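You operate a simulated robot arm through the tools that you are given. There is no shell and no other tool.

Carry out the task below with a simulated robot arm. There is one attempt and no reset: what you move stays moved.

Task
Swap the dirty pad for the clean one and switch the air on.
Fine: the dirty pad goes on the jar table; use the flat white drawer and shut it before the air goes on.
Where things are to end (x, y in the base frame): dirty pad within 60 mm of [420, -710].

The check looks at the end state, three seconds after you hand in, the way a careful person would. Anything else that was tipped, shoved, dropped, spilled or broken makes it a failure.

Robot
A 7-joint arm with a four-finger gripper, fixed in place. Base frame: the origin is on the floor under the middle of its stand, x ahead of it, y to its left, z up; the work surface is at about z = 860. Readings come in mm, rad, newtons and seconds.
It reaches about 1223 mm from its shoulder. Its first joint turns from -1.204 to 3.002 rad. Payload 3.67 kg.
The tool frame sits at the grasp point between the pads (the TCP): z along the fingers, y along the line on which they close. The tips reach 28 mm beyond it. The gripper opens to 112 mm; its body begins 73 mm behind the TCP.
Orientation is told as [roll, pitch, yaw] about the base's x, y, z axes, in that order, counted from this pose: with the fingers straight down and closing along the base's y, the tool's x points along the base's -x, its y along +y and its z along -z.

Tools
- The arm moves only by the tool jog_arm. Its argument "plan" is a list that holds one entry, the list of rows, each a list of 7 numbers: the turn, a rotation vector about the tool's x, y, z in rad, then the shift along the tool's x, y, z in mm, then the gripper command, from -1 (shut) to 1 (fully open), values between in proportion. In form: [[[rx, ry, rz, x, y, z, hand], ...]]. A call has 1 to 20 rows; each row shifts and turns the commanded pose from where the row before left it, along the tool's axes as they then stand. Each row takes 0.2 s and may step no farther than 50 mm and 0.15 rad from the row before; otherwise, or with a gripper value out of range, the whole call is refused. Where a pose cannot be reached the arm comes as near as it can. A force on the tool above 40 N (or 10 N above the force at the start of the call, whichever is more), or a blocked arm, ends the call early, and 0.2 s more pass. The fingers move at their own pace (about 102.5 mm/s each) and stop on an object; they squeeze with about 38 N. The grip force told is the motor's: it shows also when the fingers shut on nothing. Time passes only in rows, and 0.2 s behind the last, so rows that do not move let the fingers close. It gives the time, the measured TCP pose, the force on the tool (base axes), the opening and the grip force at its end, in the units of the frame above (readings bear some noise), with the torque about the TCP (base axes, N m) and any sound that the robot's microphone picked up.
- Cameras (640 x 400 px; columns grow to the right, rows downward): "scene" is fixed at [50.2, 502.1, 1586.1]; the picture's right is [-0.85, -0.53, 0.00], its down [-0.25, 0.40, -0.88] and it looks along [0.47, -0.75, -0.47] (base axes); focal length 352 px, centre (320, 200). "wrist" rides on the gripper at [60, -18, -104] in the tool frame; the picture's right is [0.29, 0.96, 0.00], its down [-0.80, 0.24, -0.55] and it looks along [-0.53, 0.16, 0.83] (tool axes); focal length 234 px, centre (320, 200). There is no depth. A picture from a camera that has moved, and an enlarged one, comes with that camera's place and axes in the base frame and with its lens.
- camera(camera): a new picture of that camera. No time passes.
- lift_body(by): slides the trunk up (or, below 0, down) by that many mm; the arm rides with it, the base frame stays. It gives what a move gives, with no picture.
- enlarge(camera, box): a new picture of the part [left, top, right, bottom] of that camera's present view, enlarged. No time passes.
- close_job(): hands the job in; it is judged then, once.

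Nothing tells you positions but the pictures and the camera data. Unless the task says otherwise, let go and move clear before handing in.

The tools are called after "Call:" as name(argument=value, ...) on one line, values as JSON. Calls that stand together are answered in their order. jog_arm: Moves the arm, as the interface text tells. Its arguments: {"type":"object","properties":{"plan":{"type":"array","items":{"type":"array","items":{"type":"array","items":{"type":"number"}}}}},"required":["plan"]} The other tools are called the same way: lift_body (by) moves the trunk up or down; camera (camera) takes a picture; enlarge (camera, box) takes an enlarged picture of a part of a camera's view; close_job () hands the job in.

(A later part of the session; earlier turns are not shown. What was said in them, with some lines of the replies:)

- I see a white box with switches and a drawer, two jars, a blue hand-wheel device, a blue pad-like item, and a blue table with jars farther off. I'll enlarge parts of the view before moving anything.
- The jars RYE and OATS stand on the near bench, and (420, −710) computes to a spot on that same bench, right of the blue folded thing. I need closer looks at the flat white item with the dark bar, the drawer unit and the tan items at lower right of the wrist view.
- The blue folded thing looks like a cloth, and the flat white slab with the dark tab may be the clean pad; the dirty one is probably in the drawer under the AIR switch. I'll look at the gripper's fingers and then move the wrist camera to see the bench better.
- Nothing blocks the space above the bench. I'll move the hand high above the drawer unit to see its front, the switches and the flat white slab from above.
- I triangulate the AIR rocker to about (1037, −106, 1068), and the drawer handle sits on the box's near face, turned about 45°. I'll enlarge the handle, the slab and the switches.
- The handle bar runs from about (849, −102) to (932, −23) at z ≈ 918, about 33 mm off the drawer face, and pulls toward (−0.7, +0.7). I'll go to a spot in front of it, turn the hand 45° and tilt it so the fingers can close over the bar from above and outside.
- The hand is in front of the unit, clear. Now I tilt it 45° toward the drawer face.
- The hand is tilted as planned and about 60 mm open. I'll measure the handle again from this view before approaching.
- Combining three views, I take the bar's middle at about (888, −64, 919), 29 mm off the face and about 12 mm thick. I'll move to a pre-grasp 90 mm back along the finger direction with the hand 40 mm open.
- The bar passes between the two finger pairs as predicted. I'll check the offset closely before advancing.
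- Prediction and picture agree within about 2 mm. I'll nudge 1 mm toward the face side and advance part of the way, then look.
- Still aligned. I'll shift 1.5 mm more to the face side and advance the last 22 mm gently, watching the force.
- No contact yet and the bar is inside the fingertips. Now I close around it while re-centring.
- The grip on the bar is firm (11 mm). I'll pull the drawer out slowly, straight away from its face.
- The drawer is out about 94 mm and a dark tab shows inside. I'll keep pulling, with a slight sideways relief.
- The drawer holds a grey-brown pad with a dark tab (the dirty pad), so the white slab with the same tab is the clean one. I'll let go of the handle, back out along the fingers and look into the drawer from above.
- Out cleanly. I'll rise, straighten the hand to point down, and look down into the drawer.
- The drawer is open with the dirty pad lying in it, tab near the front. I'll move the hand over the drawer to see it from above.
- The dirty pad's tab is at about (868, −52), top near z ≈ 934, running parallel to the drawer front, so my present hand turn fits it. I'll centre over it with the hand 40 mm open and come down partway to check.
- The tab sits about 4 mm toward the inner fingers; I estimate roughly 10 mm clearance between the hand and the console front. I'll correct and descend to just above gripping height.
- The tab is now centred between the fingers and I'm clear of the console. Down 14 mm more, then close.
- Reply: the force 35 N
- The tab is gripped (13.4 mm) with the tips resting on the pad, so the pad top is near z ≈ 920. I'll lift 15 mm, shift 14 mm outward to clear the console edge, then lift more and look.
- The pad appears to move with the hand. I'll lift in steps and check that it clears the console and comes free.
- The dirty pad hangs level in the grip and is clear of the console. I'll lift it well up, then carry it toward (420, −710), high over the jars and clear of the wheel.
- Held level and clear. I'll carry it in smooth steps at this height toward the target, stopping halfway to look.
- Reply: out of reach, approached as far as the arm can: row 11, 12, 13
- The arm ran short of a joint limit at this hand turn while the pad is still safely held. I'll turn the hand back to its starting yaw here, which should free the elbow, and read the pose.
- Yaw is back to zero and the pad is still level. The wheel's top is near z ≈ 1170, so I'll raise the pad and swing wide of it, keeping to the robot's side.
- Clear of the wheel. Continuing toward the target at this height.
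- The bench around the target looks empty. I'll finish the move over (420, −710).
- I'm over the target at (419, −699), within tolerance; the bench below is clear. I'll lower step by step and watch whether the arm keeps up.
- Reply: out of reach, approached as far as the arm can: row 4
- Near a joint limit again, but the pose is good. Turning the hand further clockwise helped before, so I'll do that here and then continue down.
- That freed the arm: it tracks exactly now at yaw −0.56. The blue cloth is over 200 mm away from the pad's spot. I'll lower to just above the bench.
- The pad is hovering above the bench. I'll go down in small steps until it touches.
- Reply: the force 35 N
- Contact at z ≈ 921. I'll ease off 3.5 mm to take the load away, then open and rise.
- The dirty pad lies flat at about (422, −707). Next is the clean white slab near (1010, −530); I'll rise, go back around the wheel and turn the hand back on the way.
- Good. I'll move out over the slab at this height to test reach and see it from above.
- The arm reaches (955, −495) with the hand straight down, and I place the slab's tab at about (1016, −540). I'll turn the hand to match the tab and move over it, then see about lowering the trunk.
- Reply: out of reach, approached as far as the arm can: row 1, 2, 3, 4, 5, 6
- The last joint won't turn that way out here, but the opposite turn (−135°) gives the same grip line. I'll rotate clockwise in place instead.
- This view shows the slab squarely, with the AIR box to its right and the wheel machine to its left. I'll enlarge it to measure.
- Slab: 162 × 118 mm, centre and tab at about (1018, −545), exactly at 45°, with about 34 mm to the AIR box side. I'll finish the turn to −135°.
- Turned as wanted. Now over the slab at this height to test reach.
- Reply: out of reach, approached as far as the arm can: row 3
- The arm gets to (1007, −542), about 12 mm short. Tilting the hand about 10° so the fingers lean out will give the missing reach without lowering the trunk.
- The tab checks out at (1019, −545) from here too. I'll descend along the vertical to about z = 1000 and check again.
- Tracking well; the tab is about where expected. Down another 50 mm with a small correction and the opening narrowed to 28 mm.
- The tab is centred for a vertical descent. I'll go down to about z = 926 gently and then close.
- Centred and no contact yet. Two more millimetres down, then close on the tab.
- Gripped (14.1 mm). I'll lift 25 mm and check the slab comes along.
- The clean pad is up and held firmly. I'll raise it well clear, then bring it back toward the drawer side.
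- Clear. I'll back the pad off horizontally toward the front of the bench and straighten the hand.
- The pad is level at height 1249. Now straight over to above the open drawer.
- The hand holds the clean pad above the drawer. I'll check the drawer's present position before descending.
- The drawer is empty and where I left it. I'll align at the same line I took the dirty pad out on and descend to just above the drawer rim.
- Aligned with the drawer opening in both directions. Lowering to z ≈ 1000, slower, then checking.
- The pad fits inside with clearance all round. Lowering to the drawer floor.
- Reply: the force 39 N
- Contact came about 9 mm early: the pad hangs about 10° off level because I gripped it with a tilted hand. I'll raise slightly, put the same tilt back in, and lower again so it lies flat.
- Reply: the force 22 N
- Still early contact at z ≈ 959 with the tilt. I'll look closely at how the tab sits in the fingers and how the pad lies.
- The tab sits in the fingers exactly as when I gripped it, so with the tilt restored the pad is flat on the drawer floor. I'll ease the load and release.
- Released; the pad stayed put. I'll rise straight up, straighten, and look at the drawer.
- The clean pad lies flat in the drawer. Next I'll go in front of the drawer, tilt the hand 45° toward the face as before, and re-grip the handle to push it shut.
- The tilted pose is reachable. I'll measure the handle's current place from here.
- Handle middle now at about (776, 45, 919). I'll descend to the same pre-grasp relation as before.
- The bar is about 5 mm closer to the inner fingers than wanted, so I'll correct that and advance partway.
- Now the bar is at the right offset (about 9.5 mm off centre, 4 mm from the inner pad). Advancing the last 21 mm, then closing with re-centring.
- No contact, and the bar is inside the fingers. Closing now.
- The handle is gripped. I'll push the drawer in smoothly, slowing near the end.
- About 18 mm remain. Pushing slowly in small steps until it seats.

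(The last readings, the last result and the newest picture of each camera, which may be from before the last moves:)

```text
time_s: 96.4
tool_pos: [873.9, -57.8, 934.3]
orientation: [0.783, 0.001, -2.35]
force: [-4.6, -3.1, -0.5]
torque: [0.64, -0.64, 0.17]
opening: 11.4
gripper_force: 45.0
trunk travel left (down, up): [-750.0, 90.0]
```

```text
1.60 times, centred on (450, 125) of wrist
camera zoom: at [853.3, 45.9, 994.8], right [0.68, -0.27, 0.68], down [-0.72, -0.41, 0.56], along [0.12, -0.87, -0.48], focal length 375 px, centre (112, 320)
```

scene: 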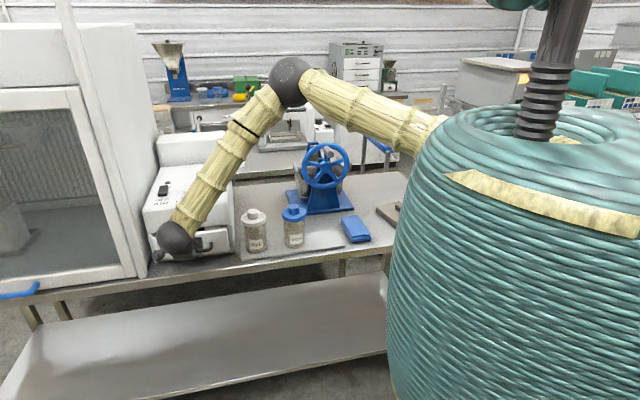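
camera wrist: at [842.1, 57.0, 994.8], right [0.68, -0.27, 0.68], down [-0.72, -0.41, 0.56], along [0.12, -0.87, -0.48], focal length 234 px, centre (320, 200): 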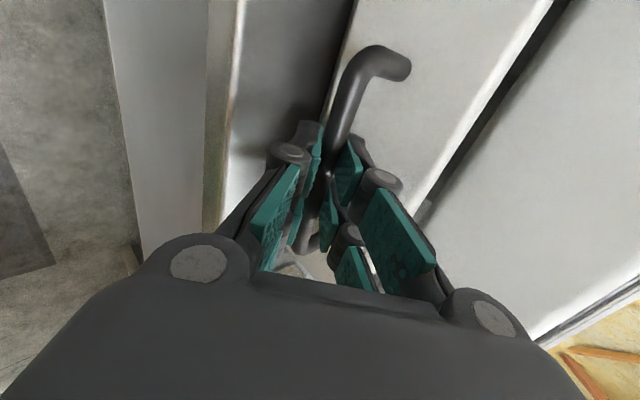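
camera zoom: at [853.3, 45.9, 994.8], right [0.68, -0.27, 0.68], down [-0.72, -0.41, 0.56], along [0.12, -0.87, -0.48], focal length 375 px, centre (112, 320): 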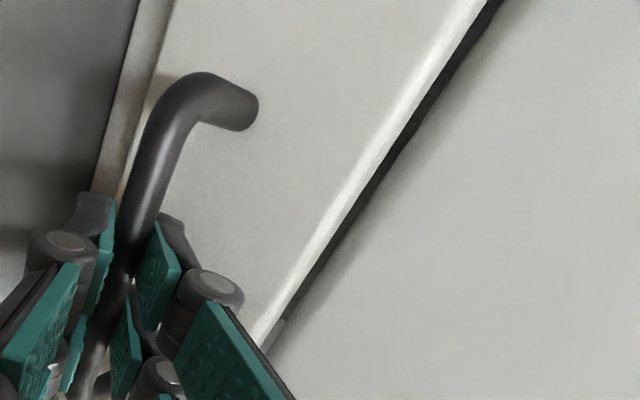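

Nearly shut. A few more small steps until the force rises.

Call:
jog_arm(plan=[[[0, 0, 0, 0, 1.5, 1.5, -1], [0, 0, 0, 0, 1.5, 1.5, -1], [0, 0, 0, 0, 1.5, 1.5, -1], [0, 0, 0, 0, 0, 0, -1]]])

Call:
enlarge(camera="wrist", box=[300, 0, 600, 250])

Call:
enlarge(camera="scene", box=[140, 190, 250, 280])

```text
time_s: 97.4
tool_pos: [876.9, -59.4, 934.1]
orientation: [0.784, 0.0, -2.351]
force: [-23.2, 6.7, -1.6]
torque: [0.12, 0.21, -1.12]
opening: 11.3
gripper_force: 45.2
trunk travel left (down, up): [-750.0, 90.0]
```

```text
1.60 times, centred on (450, 125) of wrist
camera zoom: at [856.3, 42.9, 994.8], right [0.68, -0.27, 0.68], down [-0.72, -0.41, 0.56], along [0.12, -0.87, -0.48], focal length 375 px, centre (112, 320)
```

zoom: 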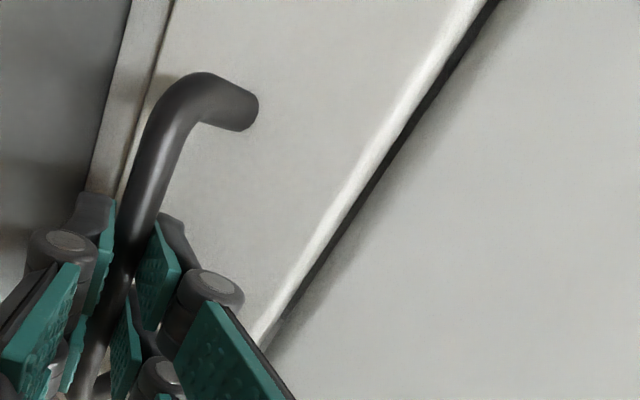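

```text
4.44 times, centred on (195, 235) of scene
camera zoom: at [50.2, 502.1, 1586.1], right [-0.85, -0.53, 0.0], down [-0.25, 0.4, -0.88], along [0.47, -0.75, -0.47], focal length 1564 px, centre (876, 44)
```

zoom: 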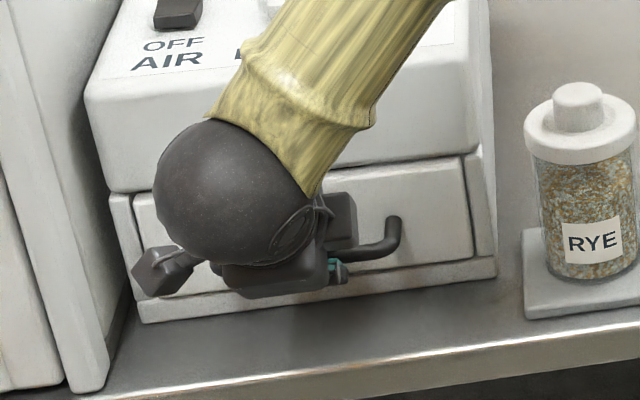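

The force rose and the face looks flush: the drawer is shut. I'll release and back out the way I came in.

Call:
jog_arm(plan=[[[0, 0, 0, 0, -1, 0, -0.679], [0, 0, 0, 0, -4, 0, -0.536], [0, 0, 0, 0, -4, 0, -0.393], [0, 0, 0, 0, -1, -8, -0.286], [0, 0, 0, 0, 0, -20, -0.286], [0, 0, 0, 0, 0, -35, -0.286], [0, 0, 0, 0, 0, -35, -0.286], [0, 0, 0, 0, 0, 0, -0.286]]])

Call:
camera(camera="wrist")

Call:
enlarge(camera="scene", box=[140, 190, 250, 280])

```text
time_s: 99.2
tool_pos: [824.8, -8.2, 997.8]
orientation: [0.785, 0.0, -2.352]
force: [0.2, -0.2, -0.3]
torque: [0.04, -0.01, 0.0]
opening: 39.9
gripper_force: 0.0
trunk travel left (down, up): [-750.0, 90.0]
```

```text
taken
camera wrist: at [804.8, 95.5, 1057.1], right [0.68, -0.27, 0.68], down [-0.72, -0.41, 0.56], along [0.12, -0.87, -0.48], focal length 234 px, centre (320, 200)
```

wrist: 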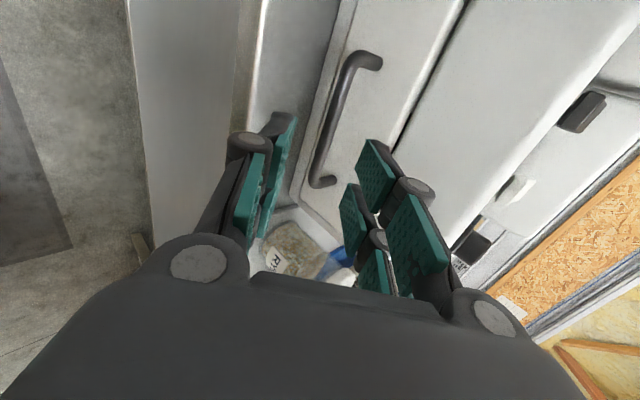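

```text
4.44 times, centred on (195, 235) of scene
camera zoom: at [50.2, 502.1, 1586.1], right [-0.85, -0.53, 0.0], down [-0.25, 0.4, -0.88], along [0.47, -0.75, -0.47], focal length 1564 px, centre (876, 44)
```

zoom: 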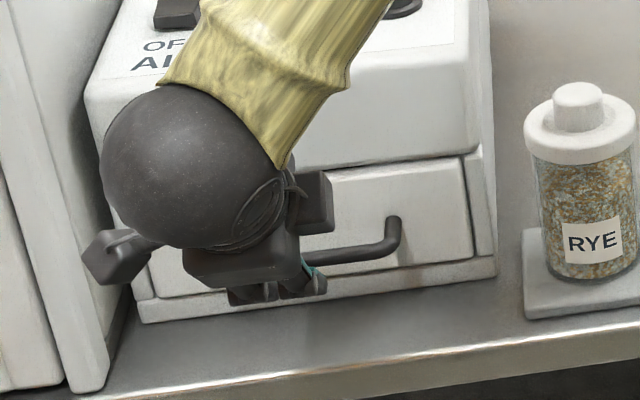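

Backed out cleanly; the drawer looks fully shut. Now I'll rise, straighten the hand and go look at the AIR switch.

Call:
jog_arm(plan=[[[0, 0, 0, 0, 18, -24, -0.286], [0, 0, 0, 0, 24, -28, -0.5], [0, 0, 0, 0, 26, -28, -0.8], [0, 0, 0, 0, 28, -28, -1], [0, 0, 0, 0, 28, -28, -1], [0, 0, 0, 0, 28, -28, -1], [0, 0, 0, 0, 20, -20, -1], [0.13, 0, 0, 0, 0, 0, -1], [0.13, 0, 0, 0, 0, 0, -1], [0.13, 0, 0, 0, 0, 0, -1], [0.13, 0, 0, 0, 0, 0, -1], [0.13, 0, 0, 0, 0, 0, -1], [0.135, 0, 0, 0, 0, 0, -1], [0, 0, 0, 0, 0, 0, -1]]])

Call:
camera(camera="wrist")

Call:
enlarge(camera="scene", box=[140, 190, 250, 280])

Call:
camera(camera="scene")

```text
time_s: 102.2
tool_pos: [818.2, -1.8, 1248.8]
orientation: [0.0, 0.001, -2.352]
force: [-0.8, 0.6, 0.0]
torque: [-0.03, 0.0, -0.02]
opening: 0.0
gripper_force: 35.5
trunk travel left (down, up): [-750.0, 90.0]
```

```text
taken
camera wrist: at [846.2, 54.1, 1352.3], right [0.88, -0.47, 0.0], down [-0.39, -0.74, 0.55], along [-0.26, -0.49, -0.83], focal length 234 px, centre (320, 200)
```

wrist: 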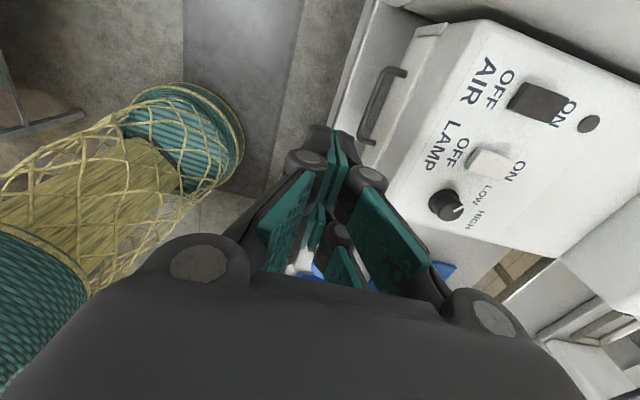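

```text
4.44 times, centred on (195, 235) of scene
camera zoom: at [50.2, 502.1, 1586.1], right [-0.85, -0.53, 0.0], down [-0.25, 0.4, -0.88], along [0.47, -0.75, -0.47], focal length 1564 px, centre (876, 44)
```

zoom: 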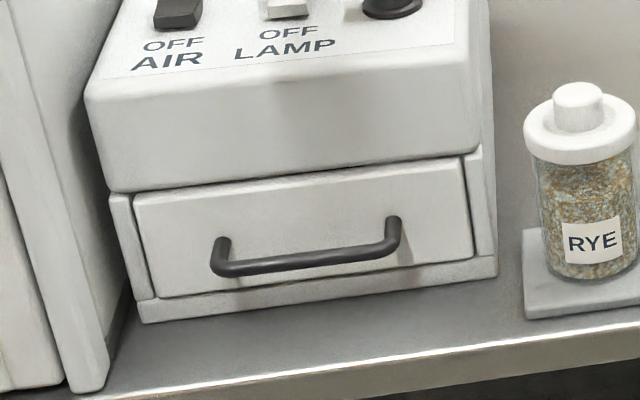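

```text
taken
```

scene: 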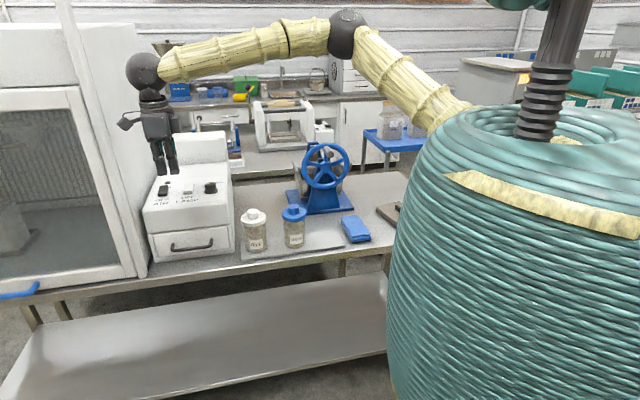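

The drawer matches its original shut look. Now a close look at the AIR rocker.

Call:
enlarge(camera="wrist", box=[440, 40, 620, 220])

Call:
enlarge(camera="scene", box=[140, 160, 240, 220])

Call:
enlarge(camera="scene", box=[150, 178, 190, 208])

```text
2.22 times, centred on (530, 130) of wrist
camera zoom: at [846.2, 54.1, 1352.3], right [0.88, -0.47, 0.0], down [-0.39, -0.74, 0.55], along [-0.26, -0.49, -0.83], focal length 520 px, centre (-147, 356)
```

zoom: 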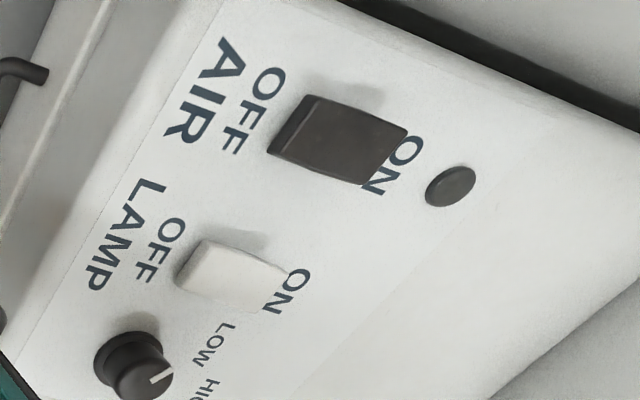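

```text
6.40 times, centred on (190, 190) of scene
camera zoom: at [50.2, 502.1, 1586.1], right [-0.85, -0.53, 0.0], down [-0.25, 0.4, -0.88], along [0.47, -0.75, -0.47], focal length 2253 px, centre (1152, 264)
```

zoom: 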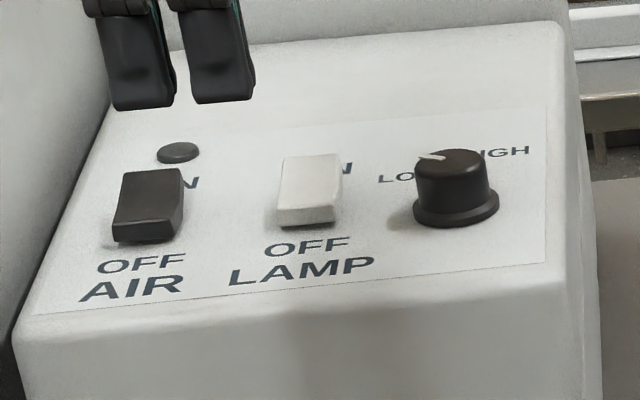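

```text
13.33 times, centred on (170, 193) of scene
camera zoom: at [50.2, 502.1, 1586.1], right [-0.85, -0.53, 0.0], down [-0.25, 0.4, -0.88], along [0.47, -0.75, -0.47], focal length 4693 px, centre (2320, 293)
```

zoom: 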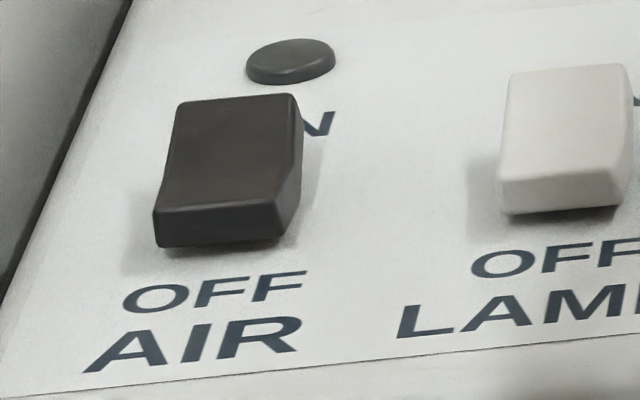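

The ON end of the AIR rocker is the raised one (about z 1077 at (1056, −126)); the rocker's middle is near (1037, −108). With the hand turned −45° one closed finger pair can press just that end and the camera stays clear of the cabinet, so I'll turn and move over it.

Call:
jog_arm(plan=[[[0, 0, -0.142, 0, 0, 0, -1], [0, 0, -0.142, 0, 0, 0, -1], [0, 0, -0.142, 0, 0, 0, -1], [0, 0, -0.142, 0, 0, 0, -1], [0, 0, -0.142, 0, 0, 0, -1], [0, 0, -0.142, 0, 0, 0, -1], [0, 0, -0.142, 0, 0, 0, -1], [0, 0, -0.142, 0, 0, 0, -1], [0, 0, -0.142, 0, 0, 0, -1], [0, 0, -0.142, 0, 0, 0, -1], [0, 0, -0.147, 0, 0, 0, -1], [0, 0, 0, 0, 0, 0, -1]]])

Call:
jog_arm(plan=[[[0, 0, 0, -30, 9, 0, -1], [0, 0, 0, -38, 11.4, 0, -1], [0, 0, 0, -38, 11.4, 0, -1], [0, 0, 0, -38, 11.4, 0, -1], [0, 0, 0, -38, 11.4, 0, -1], [0, 0, 0, 0, 0, 0, -1]]])

Call:
camera(camera="wrist")

Call:
camera(camera="scene")

```text
time_s: 104.8
tool_pos: [818.6, -3.6, 1248.9]
orientation: [-0.001, 0.0, -0.781]
force: [-1.2, 1.0, 0.0]
torque: [0.01, -0.02, -0.01]
opening: 0.2
gripper_force: 35.6
trunk travel left (down, up): [-750.0, 90.0]
```

```text
time_s: 106.2
tool_pos: [984.7, -92.9, 1248.7]
orientation: [0.001, 0.001, -0.784]
force: [0.6, 0.1, 0.5]
torque: [0.04, -0.01, 0.02]
opening: 0.0
gripper_force: 35.5
trunk travel left (down, up): [-750.0, 90.0]
```

```text
taken
camera wrist: at [928.7, -62.6, 1352.6], right [0.47, 0.88, 0.0], down [0.73, -0.39, 0.55], along [0.49, -0.26, -0.83], focal length 234 px, centre (320, 200)
```

wrist: 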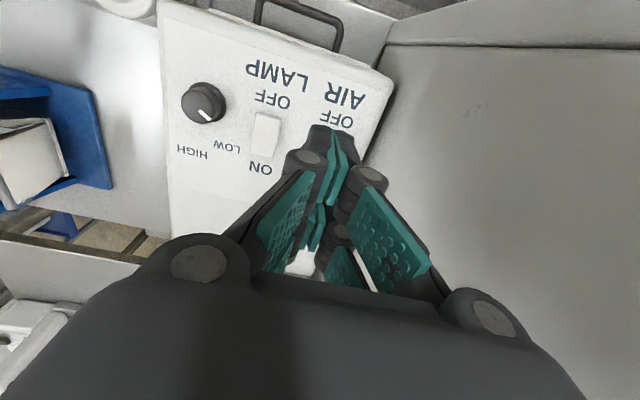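

```text
taken
```

scene: 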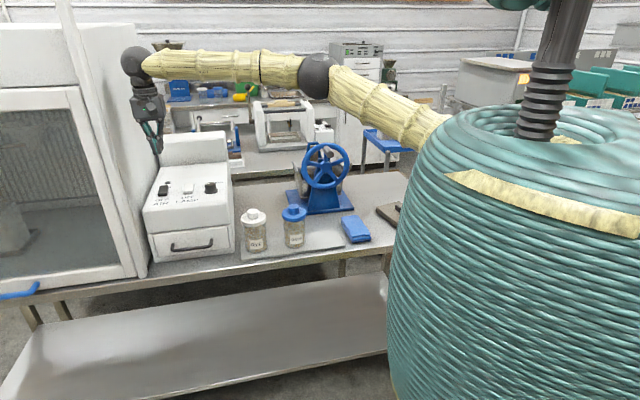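

The cabinet wall is only about 65 mm from the switch's line, so I'll lean the hand slightly away from it (wrist toward the middle of the box) before moving over the rocker.

Call:
jog_arm(plan=[[[-0.1, 0, 0, 0, 0, 0, -1], [-0.1, 0, 0, 0, 0, 0, -1], [0, 0, 0, -28.6, 9.9, 2, -1], [0, 0, 0, -28.6, 9.9, 2, -1], [0, 0, 0, -28.6, 9.9, 2, -1], [0, 0, 0, 0, 0, 0, -1]]])

Call:
camera(camera="wrist")

Call:
enlarge(camera="scene", box=[80, 40, 240, 220])

```text
time_s: 107.6
tool_pos: [1066.7, -133.2, 1249.2]
orientation: [0.202, 0.001, -0.784]
force: [-0.1, -0.5, 0.8]
torque: [0.04, -0.01, 0.01]
opening: 0.3
gripper_force: 36.1
trunk travel left (down, up): [-750.0, 90.0]
```

```text
taken
camera wrist: at [996.4, -117.1, 1347.0], right [0.46, 0.87, 0.19], down [0.65, -0.48, 0.59], along [0.6, -0.15, -0.78], focal length 234 px, centre (320, 200)
```

wrist: 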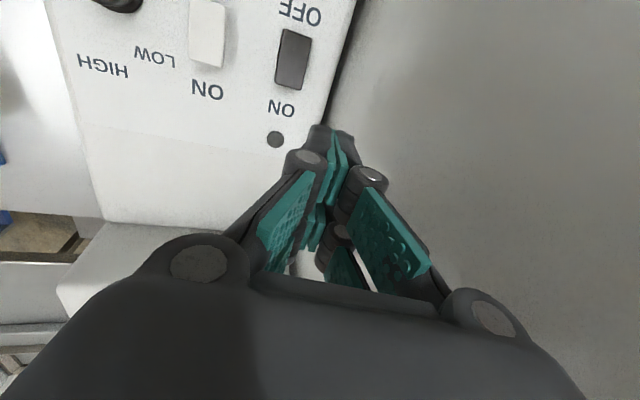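

```text
2.22 times, centred on (160, 130) of scene
camera zoom: at [50.2, 502.1, 1586.1], right [-0.85, -0.53, 0.0], down [-0.25, 0.4, -0.88], along [0.47, -0.75, -0.47], focal length 782 px, centre (676, 356)
```

zoom: 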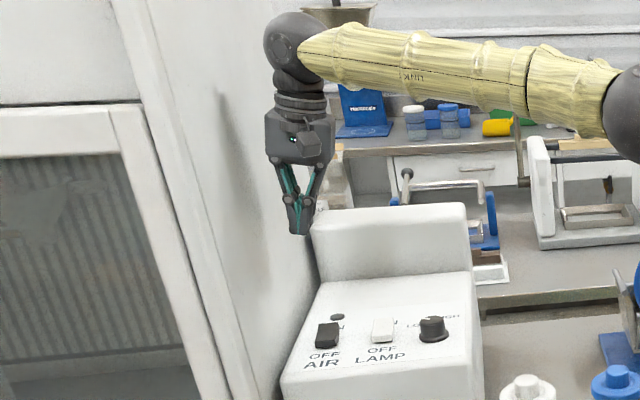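

I'm above the ON end (tip pair predicted 12–32 mm from the rocker's middle, over its raised half). Descending to just above it.

Call:
jog_arm(plan=[[[0, 0, 0, 0, -6.9, 33.6, -1], [0, 0, 0, 0, -6.9, 33.6, -1], [0, 0, 0, 0, -6.9, 33.6, -1], [0, 0, 0, 0, -5.5, 27, -1], [0, 0, 0, 0, 0, 0, -1]]])

Call:
camera(camera="wrist")

Call:
enlarge(camera="scene", box=[130, 130, 230, 215])

```text
time_s: 108.8
tool_pos: [1066.8, -131.9, 1118.0]
orientation: [0.2, 0.0, -0.783]
force: [0.4, 0.2, 0.4]
torque: [-0.03, -0.04, 0.01]
opening: 0.2
gripper_force: 35.6
trunk travel left (down, up): [-750.0, 90.0]
```

```text
taken
camera wrist: at [996.9, -116.7, 1215.9], right [0.46, 0.87, 0.19], down [0.65, -0.47, 0.59], along [0.6, -0.15, -0.78], focal length 234 px, centre (320, 200)
```

wrist: 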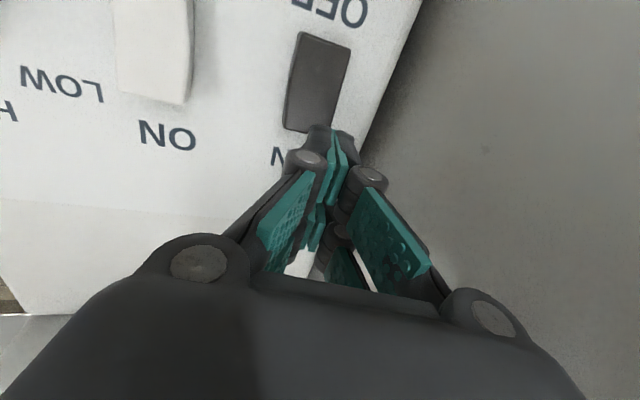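

```text
4.71 times, centred on (180, 172) of scene
camera zoom: at [50.2, 502.1, 1586.1], right [-0.85, -0.53, 0.0], down [-0.25, 0.4, -0.88], along [0.47, -0.75, -0.47], focal length 1656 px, centre (979, 329)
```

zoom: 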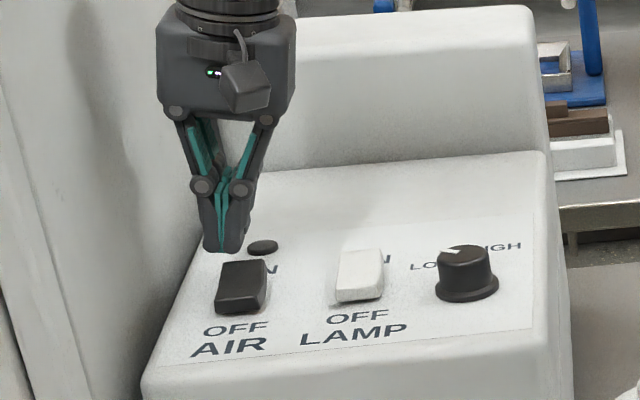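

The finger pair is over the last ~13 mm of the ON end, about 10 mm above it. Pressing down slowly.

Call:
jog_arm(plan=[[[0, 0, 0, 0, -1.2, 5.9, -1], [0, 0, 0, 0, -0.8, 3.9, -1], [0, 0, 0, 0, -0.6, 2.9, -1], [0, 0, 0, 0, 0, 0, -1]]])

Call:
enlarge(camera="scene", box=[140, 165, 220, 215])

```text
time_s: 109.8
tool_pos: [1067.7, -131.4, 1104.0]
orientation: [0.201, -0.002, -0.783]
force: [0.4, 0.0, 0.2]
torque: [0.01, -0.01, -0.01]
opening: 0.1
gripper_force: 35.7
trunk travel left (down, up): [-750.0, 90.0]
```

```text
8.00 times, centred on (180, 190) of scene
camera zoom: at [50.2, 502.1, 1586.1], right [-0.85, -0.53, 0.0], down [-0.25, 0.4, -0.88], along [0.47, -0.75, -0.47], focal length 2816 px, centre (1440, 280)
```

zoom: 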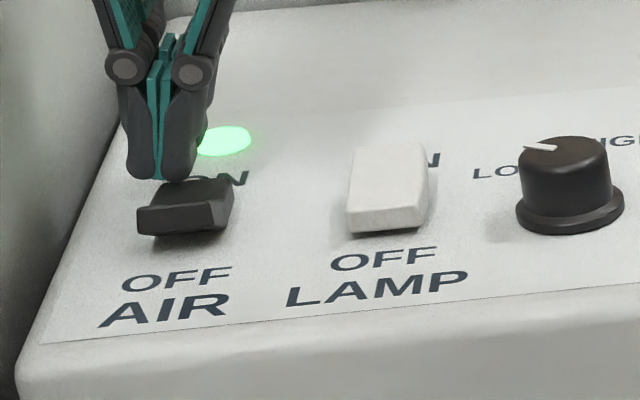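

The rocker flipped and the indicator is lit green: the air is on. I'll lift straight off and confirm it stays on.

Call:
jog_arm(plan=[[[0, 0, 0, 0, 2, -9.8, -1], [0, 0, 0, 0, 5, -24.5, -1], [0, 0, 0, 0, 8, -39, -1], [0, 0, 0, 0, 8, -39, -1], [0, 0, 0, 0, 8, -39, -1], [0, 0, 0, 0, 0, 0, -1]]])

Call:
enlarge(camera="scene", box=[140, 165, 220, 215])

Call:
enlarge(camera="scene", box=[130, 130, 260, 280])

```text
time_s: 111.2
tool_pos: [1068.9, -132.7, 1257.7]
orientation: [0.2, 0.003, -0.784]
force: [0.3, -0.1, 0.2]
torque: [0.04, 0.05, -0.01]
opening: 0.1
gripper_force: 35.8
trunk travel left (down, up): [-750.0, 90.0]
```

```text
8.00 times, centred on (180, 190) of scene
camera zoom: at [50.2, 502.1, 1586.1], right [-0.85, -0.53, 0.0], down [-0.25, 0.4, -0.88], along [0.47, -0.75, -0.47], focal length 2816 px, centre (1440, 280)
```

zoom: 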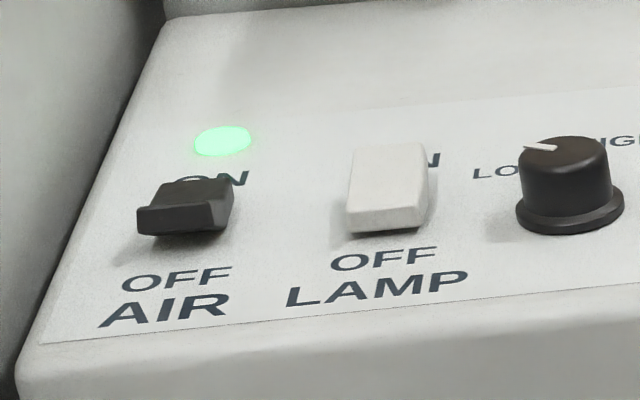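

```text
2.67 times, centred on (195, 205) of scene
camera zoom: at [50.2, 502.1, 1586.1], right [-0.85, -0.53, 0.0], down [-0.25, 0.4, -0.88], along [0.47, -0.75, -0.47], focal length 939 px, centre (653, 187)
```

zoom: 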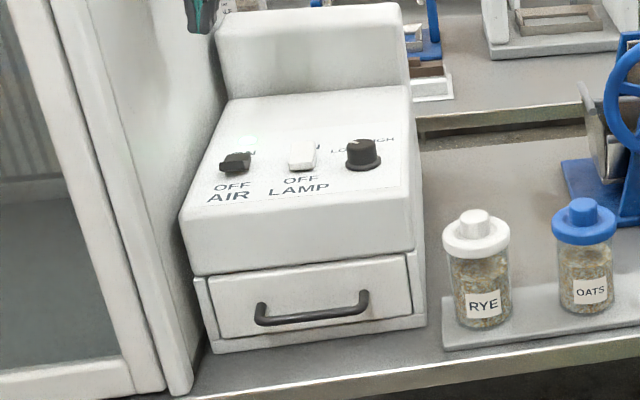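

The air stays on and the drawer is shut. I'll move the arm back clear of the bench items and check the dirty pad once more.

Call:
jog_arm(plan=[[[0.1, 0, 0, 0, 0, 0, -1], [0.1, 0, 0, 0, 0, 0, -1], [0, 0, 0, 15, -32, -8, -1], [0, 0, 0, 17.5, -38.5, -8, -1], [0, 0, 0, 17.5, -38.5, -8, -1], [0, 0, 0, 17.5, -38.5, -8, -1], [0, 0, 0, 17.5, -38.5, 0, -1], [0, 0, 0, 17.5, -38.5, 0, -1], [0, 0, 0, 17.5, -38.5, 0, -1], [0, 0, 0, 17.5, -38.5, 0, -1], [0, 0, 0, 17.5, -38.5, 0, -1], [0, 0, 0, 17.5, -38.5, 0, -1], [0, 0, 0, 0, 0, 0, -0.5], [0, 0, 0, 0, 0, 0, 0]]])

Call:
camera(camera="scene")

Call:
camera(camera="wrist")

```text
time_s: 114.2
tool_pos: [660.5, -279.6, 1290.6]
orientation: [0.001, 0.0, -0.785]
force: [0.3, -0.6, 0.2]
torque: [0.01, -0.01, -0.01]
opening: 55.9
gripper_force: 0.2
out of reach, approached as far as the arm can: row 2
trunk travel left (down, up): [-750.0, 90.0]
```

```text
taken
```

scene: 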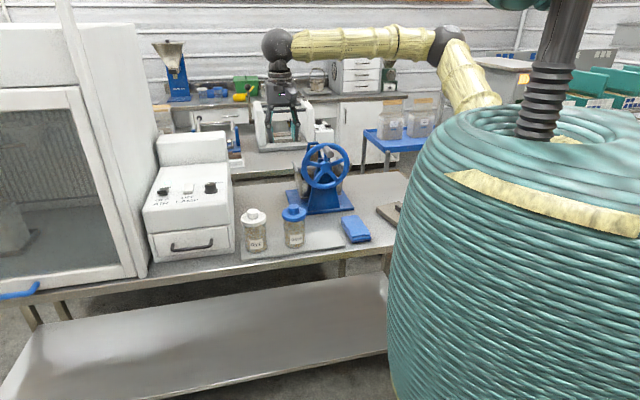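

```text
taken
camera wrist: at [604.7, -249.5, 1394.3], right [0.47, 0.88, 0.0], down [0.73, -0.39, 0.55], along [0.49, -0.26, -0.83], focal length 234 px, centre (320, 200)
```

wrist: 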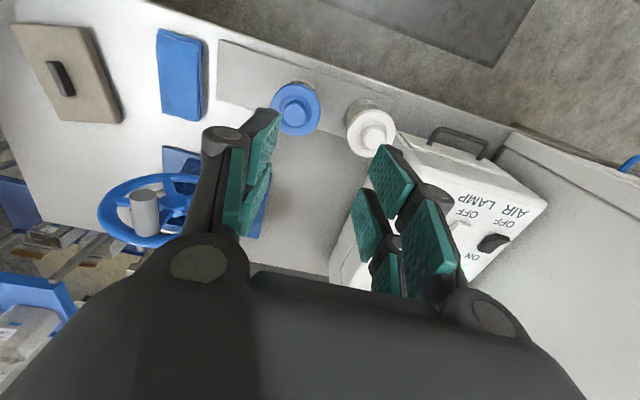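

The dirty pad is at about (428, −702), and the cloth, jars and wheel look untouched. One last check of the drawer against its original picture and the AIR lamp.

Call:
enlarge(camera="scene", box=[140, 220, 250, 270])

Call:
enlarge(camera="scene", box=[140, 165, 240, 225])

Call:
enlarge(camera="scene", box=[230, 130, 430, 270])

```text
5.82 times, centred on (195, 245) of scene
camera zoom: at [50.2, 502.1, 1586.1], right [-0.85, -0.53, 0.0], down [-0.25, 0.4, -0.88], along [0.47, -0.75, -0.47], focal length 2048 px, centre (1047, -62)
```

zoom: 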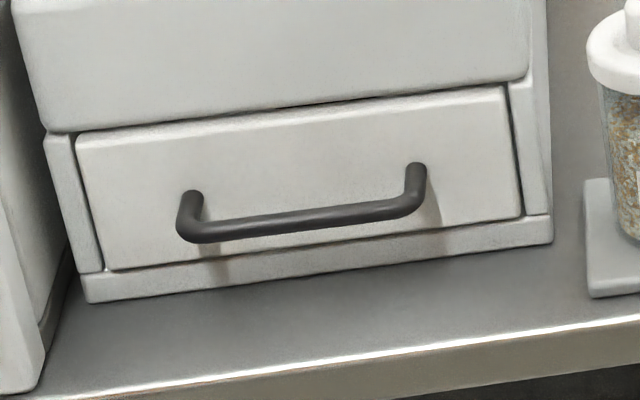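

```text
6.40 times, centred on (190, 195) of scene
camera zoom: at [50.2, 502.1, 1586.1], right [-0.85, -0.53, 0.0], down [-0.25, 0.4, -0.88], along [0.47, -0.75, -0.47], focal length 2253 px, centre (1152, 232)
```

zoom: 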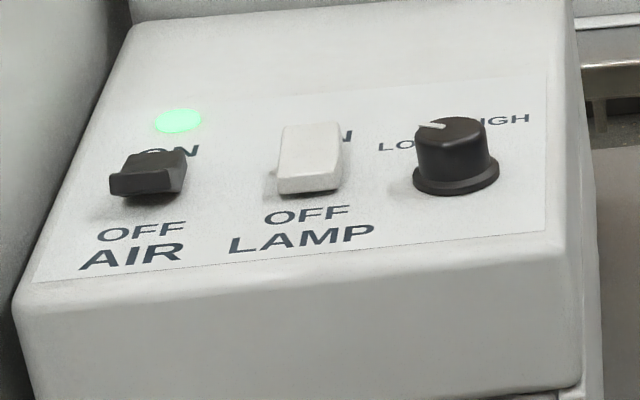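

```text
2.86 times, centred on (330, 200) of scene
camera zoom: at [50.2, 502.1, 1586.1], right [-0.85, -0.53, 0.0], down [-0.25, 0.4, -0.88], along [0.47, -0.75, -0.47], focal length 1006 px, centre (291, 200)
```

zoom: 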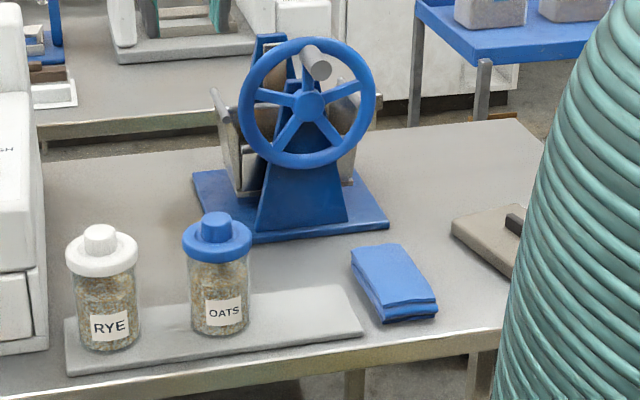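

The drawer picture is identical to the original shut state, with the clean pad inside, and the AIR lamp is green. The dirty pad lies on the jar bench at its mark, everything else is untouched, and the arm is clear, so I'm handing in.

Call:
close_job()

```text
The job is handed in.
```

The pads are swapped, the drawer is shut, and the air is on.

- **Dirty pad:** it lies flat on the bench with the RYE and OATS jars, at about (428, −702). That is roughly 11 mm from the mark you gave. I took that bench to be the "jar table", because [420, −710] falls on it.
- **Clean pad:** it lies flat in the white drawer under the AIR switch. I took the flat white slab with the dark tab to be the clean one, since it matched the pad I found in the drawer.
- **Drawer:** I pushed it in until it stopped, before touching the switch. In the last picture it looks the same as when it started shut.
- **Air:** the AIR switch is on and its indicator was still green in the last picture before I handed in.

The jars, the blue cloth, the wheel machine, the lamp switch and the knob look as they did at the start. The arm is clear of the bench with the gripper empty.
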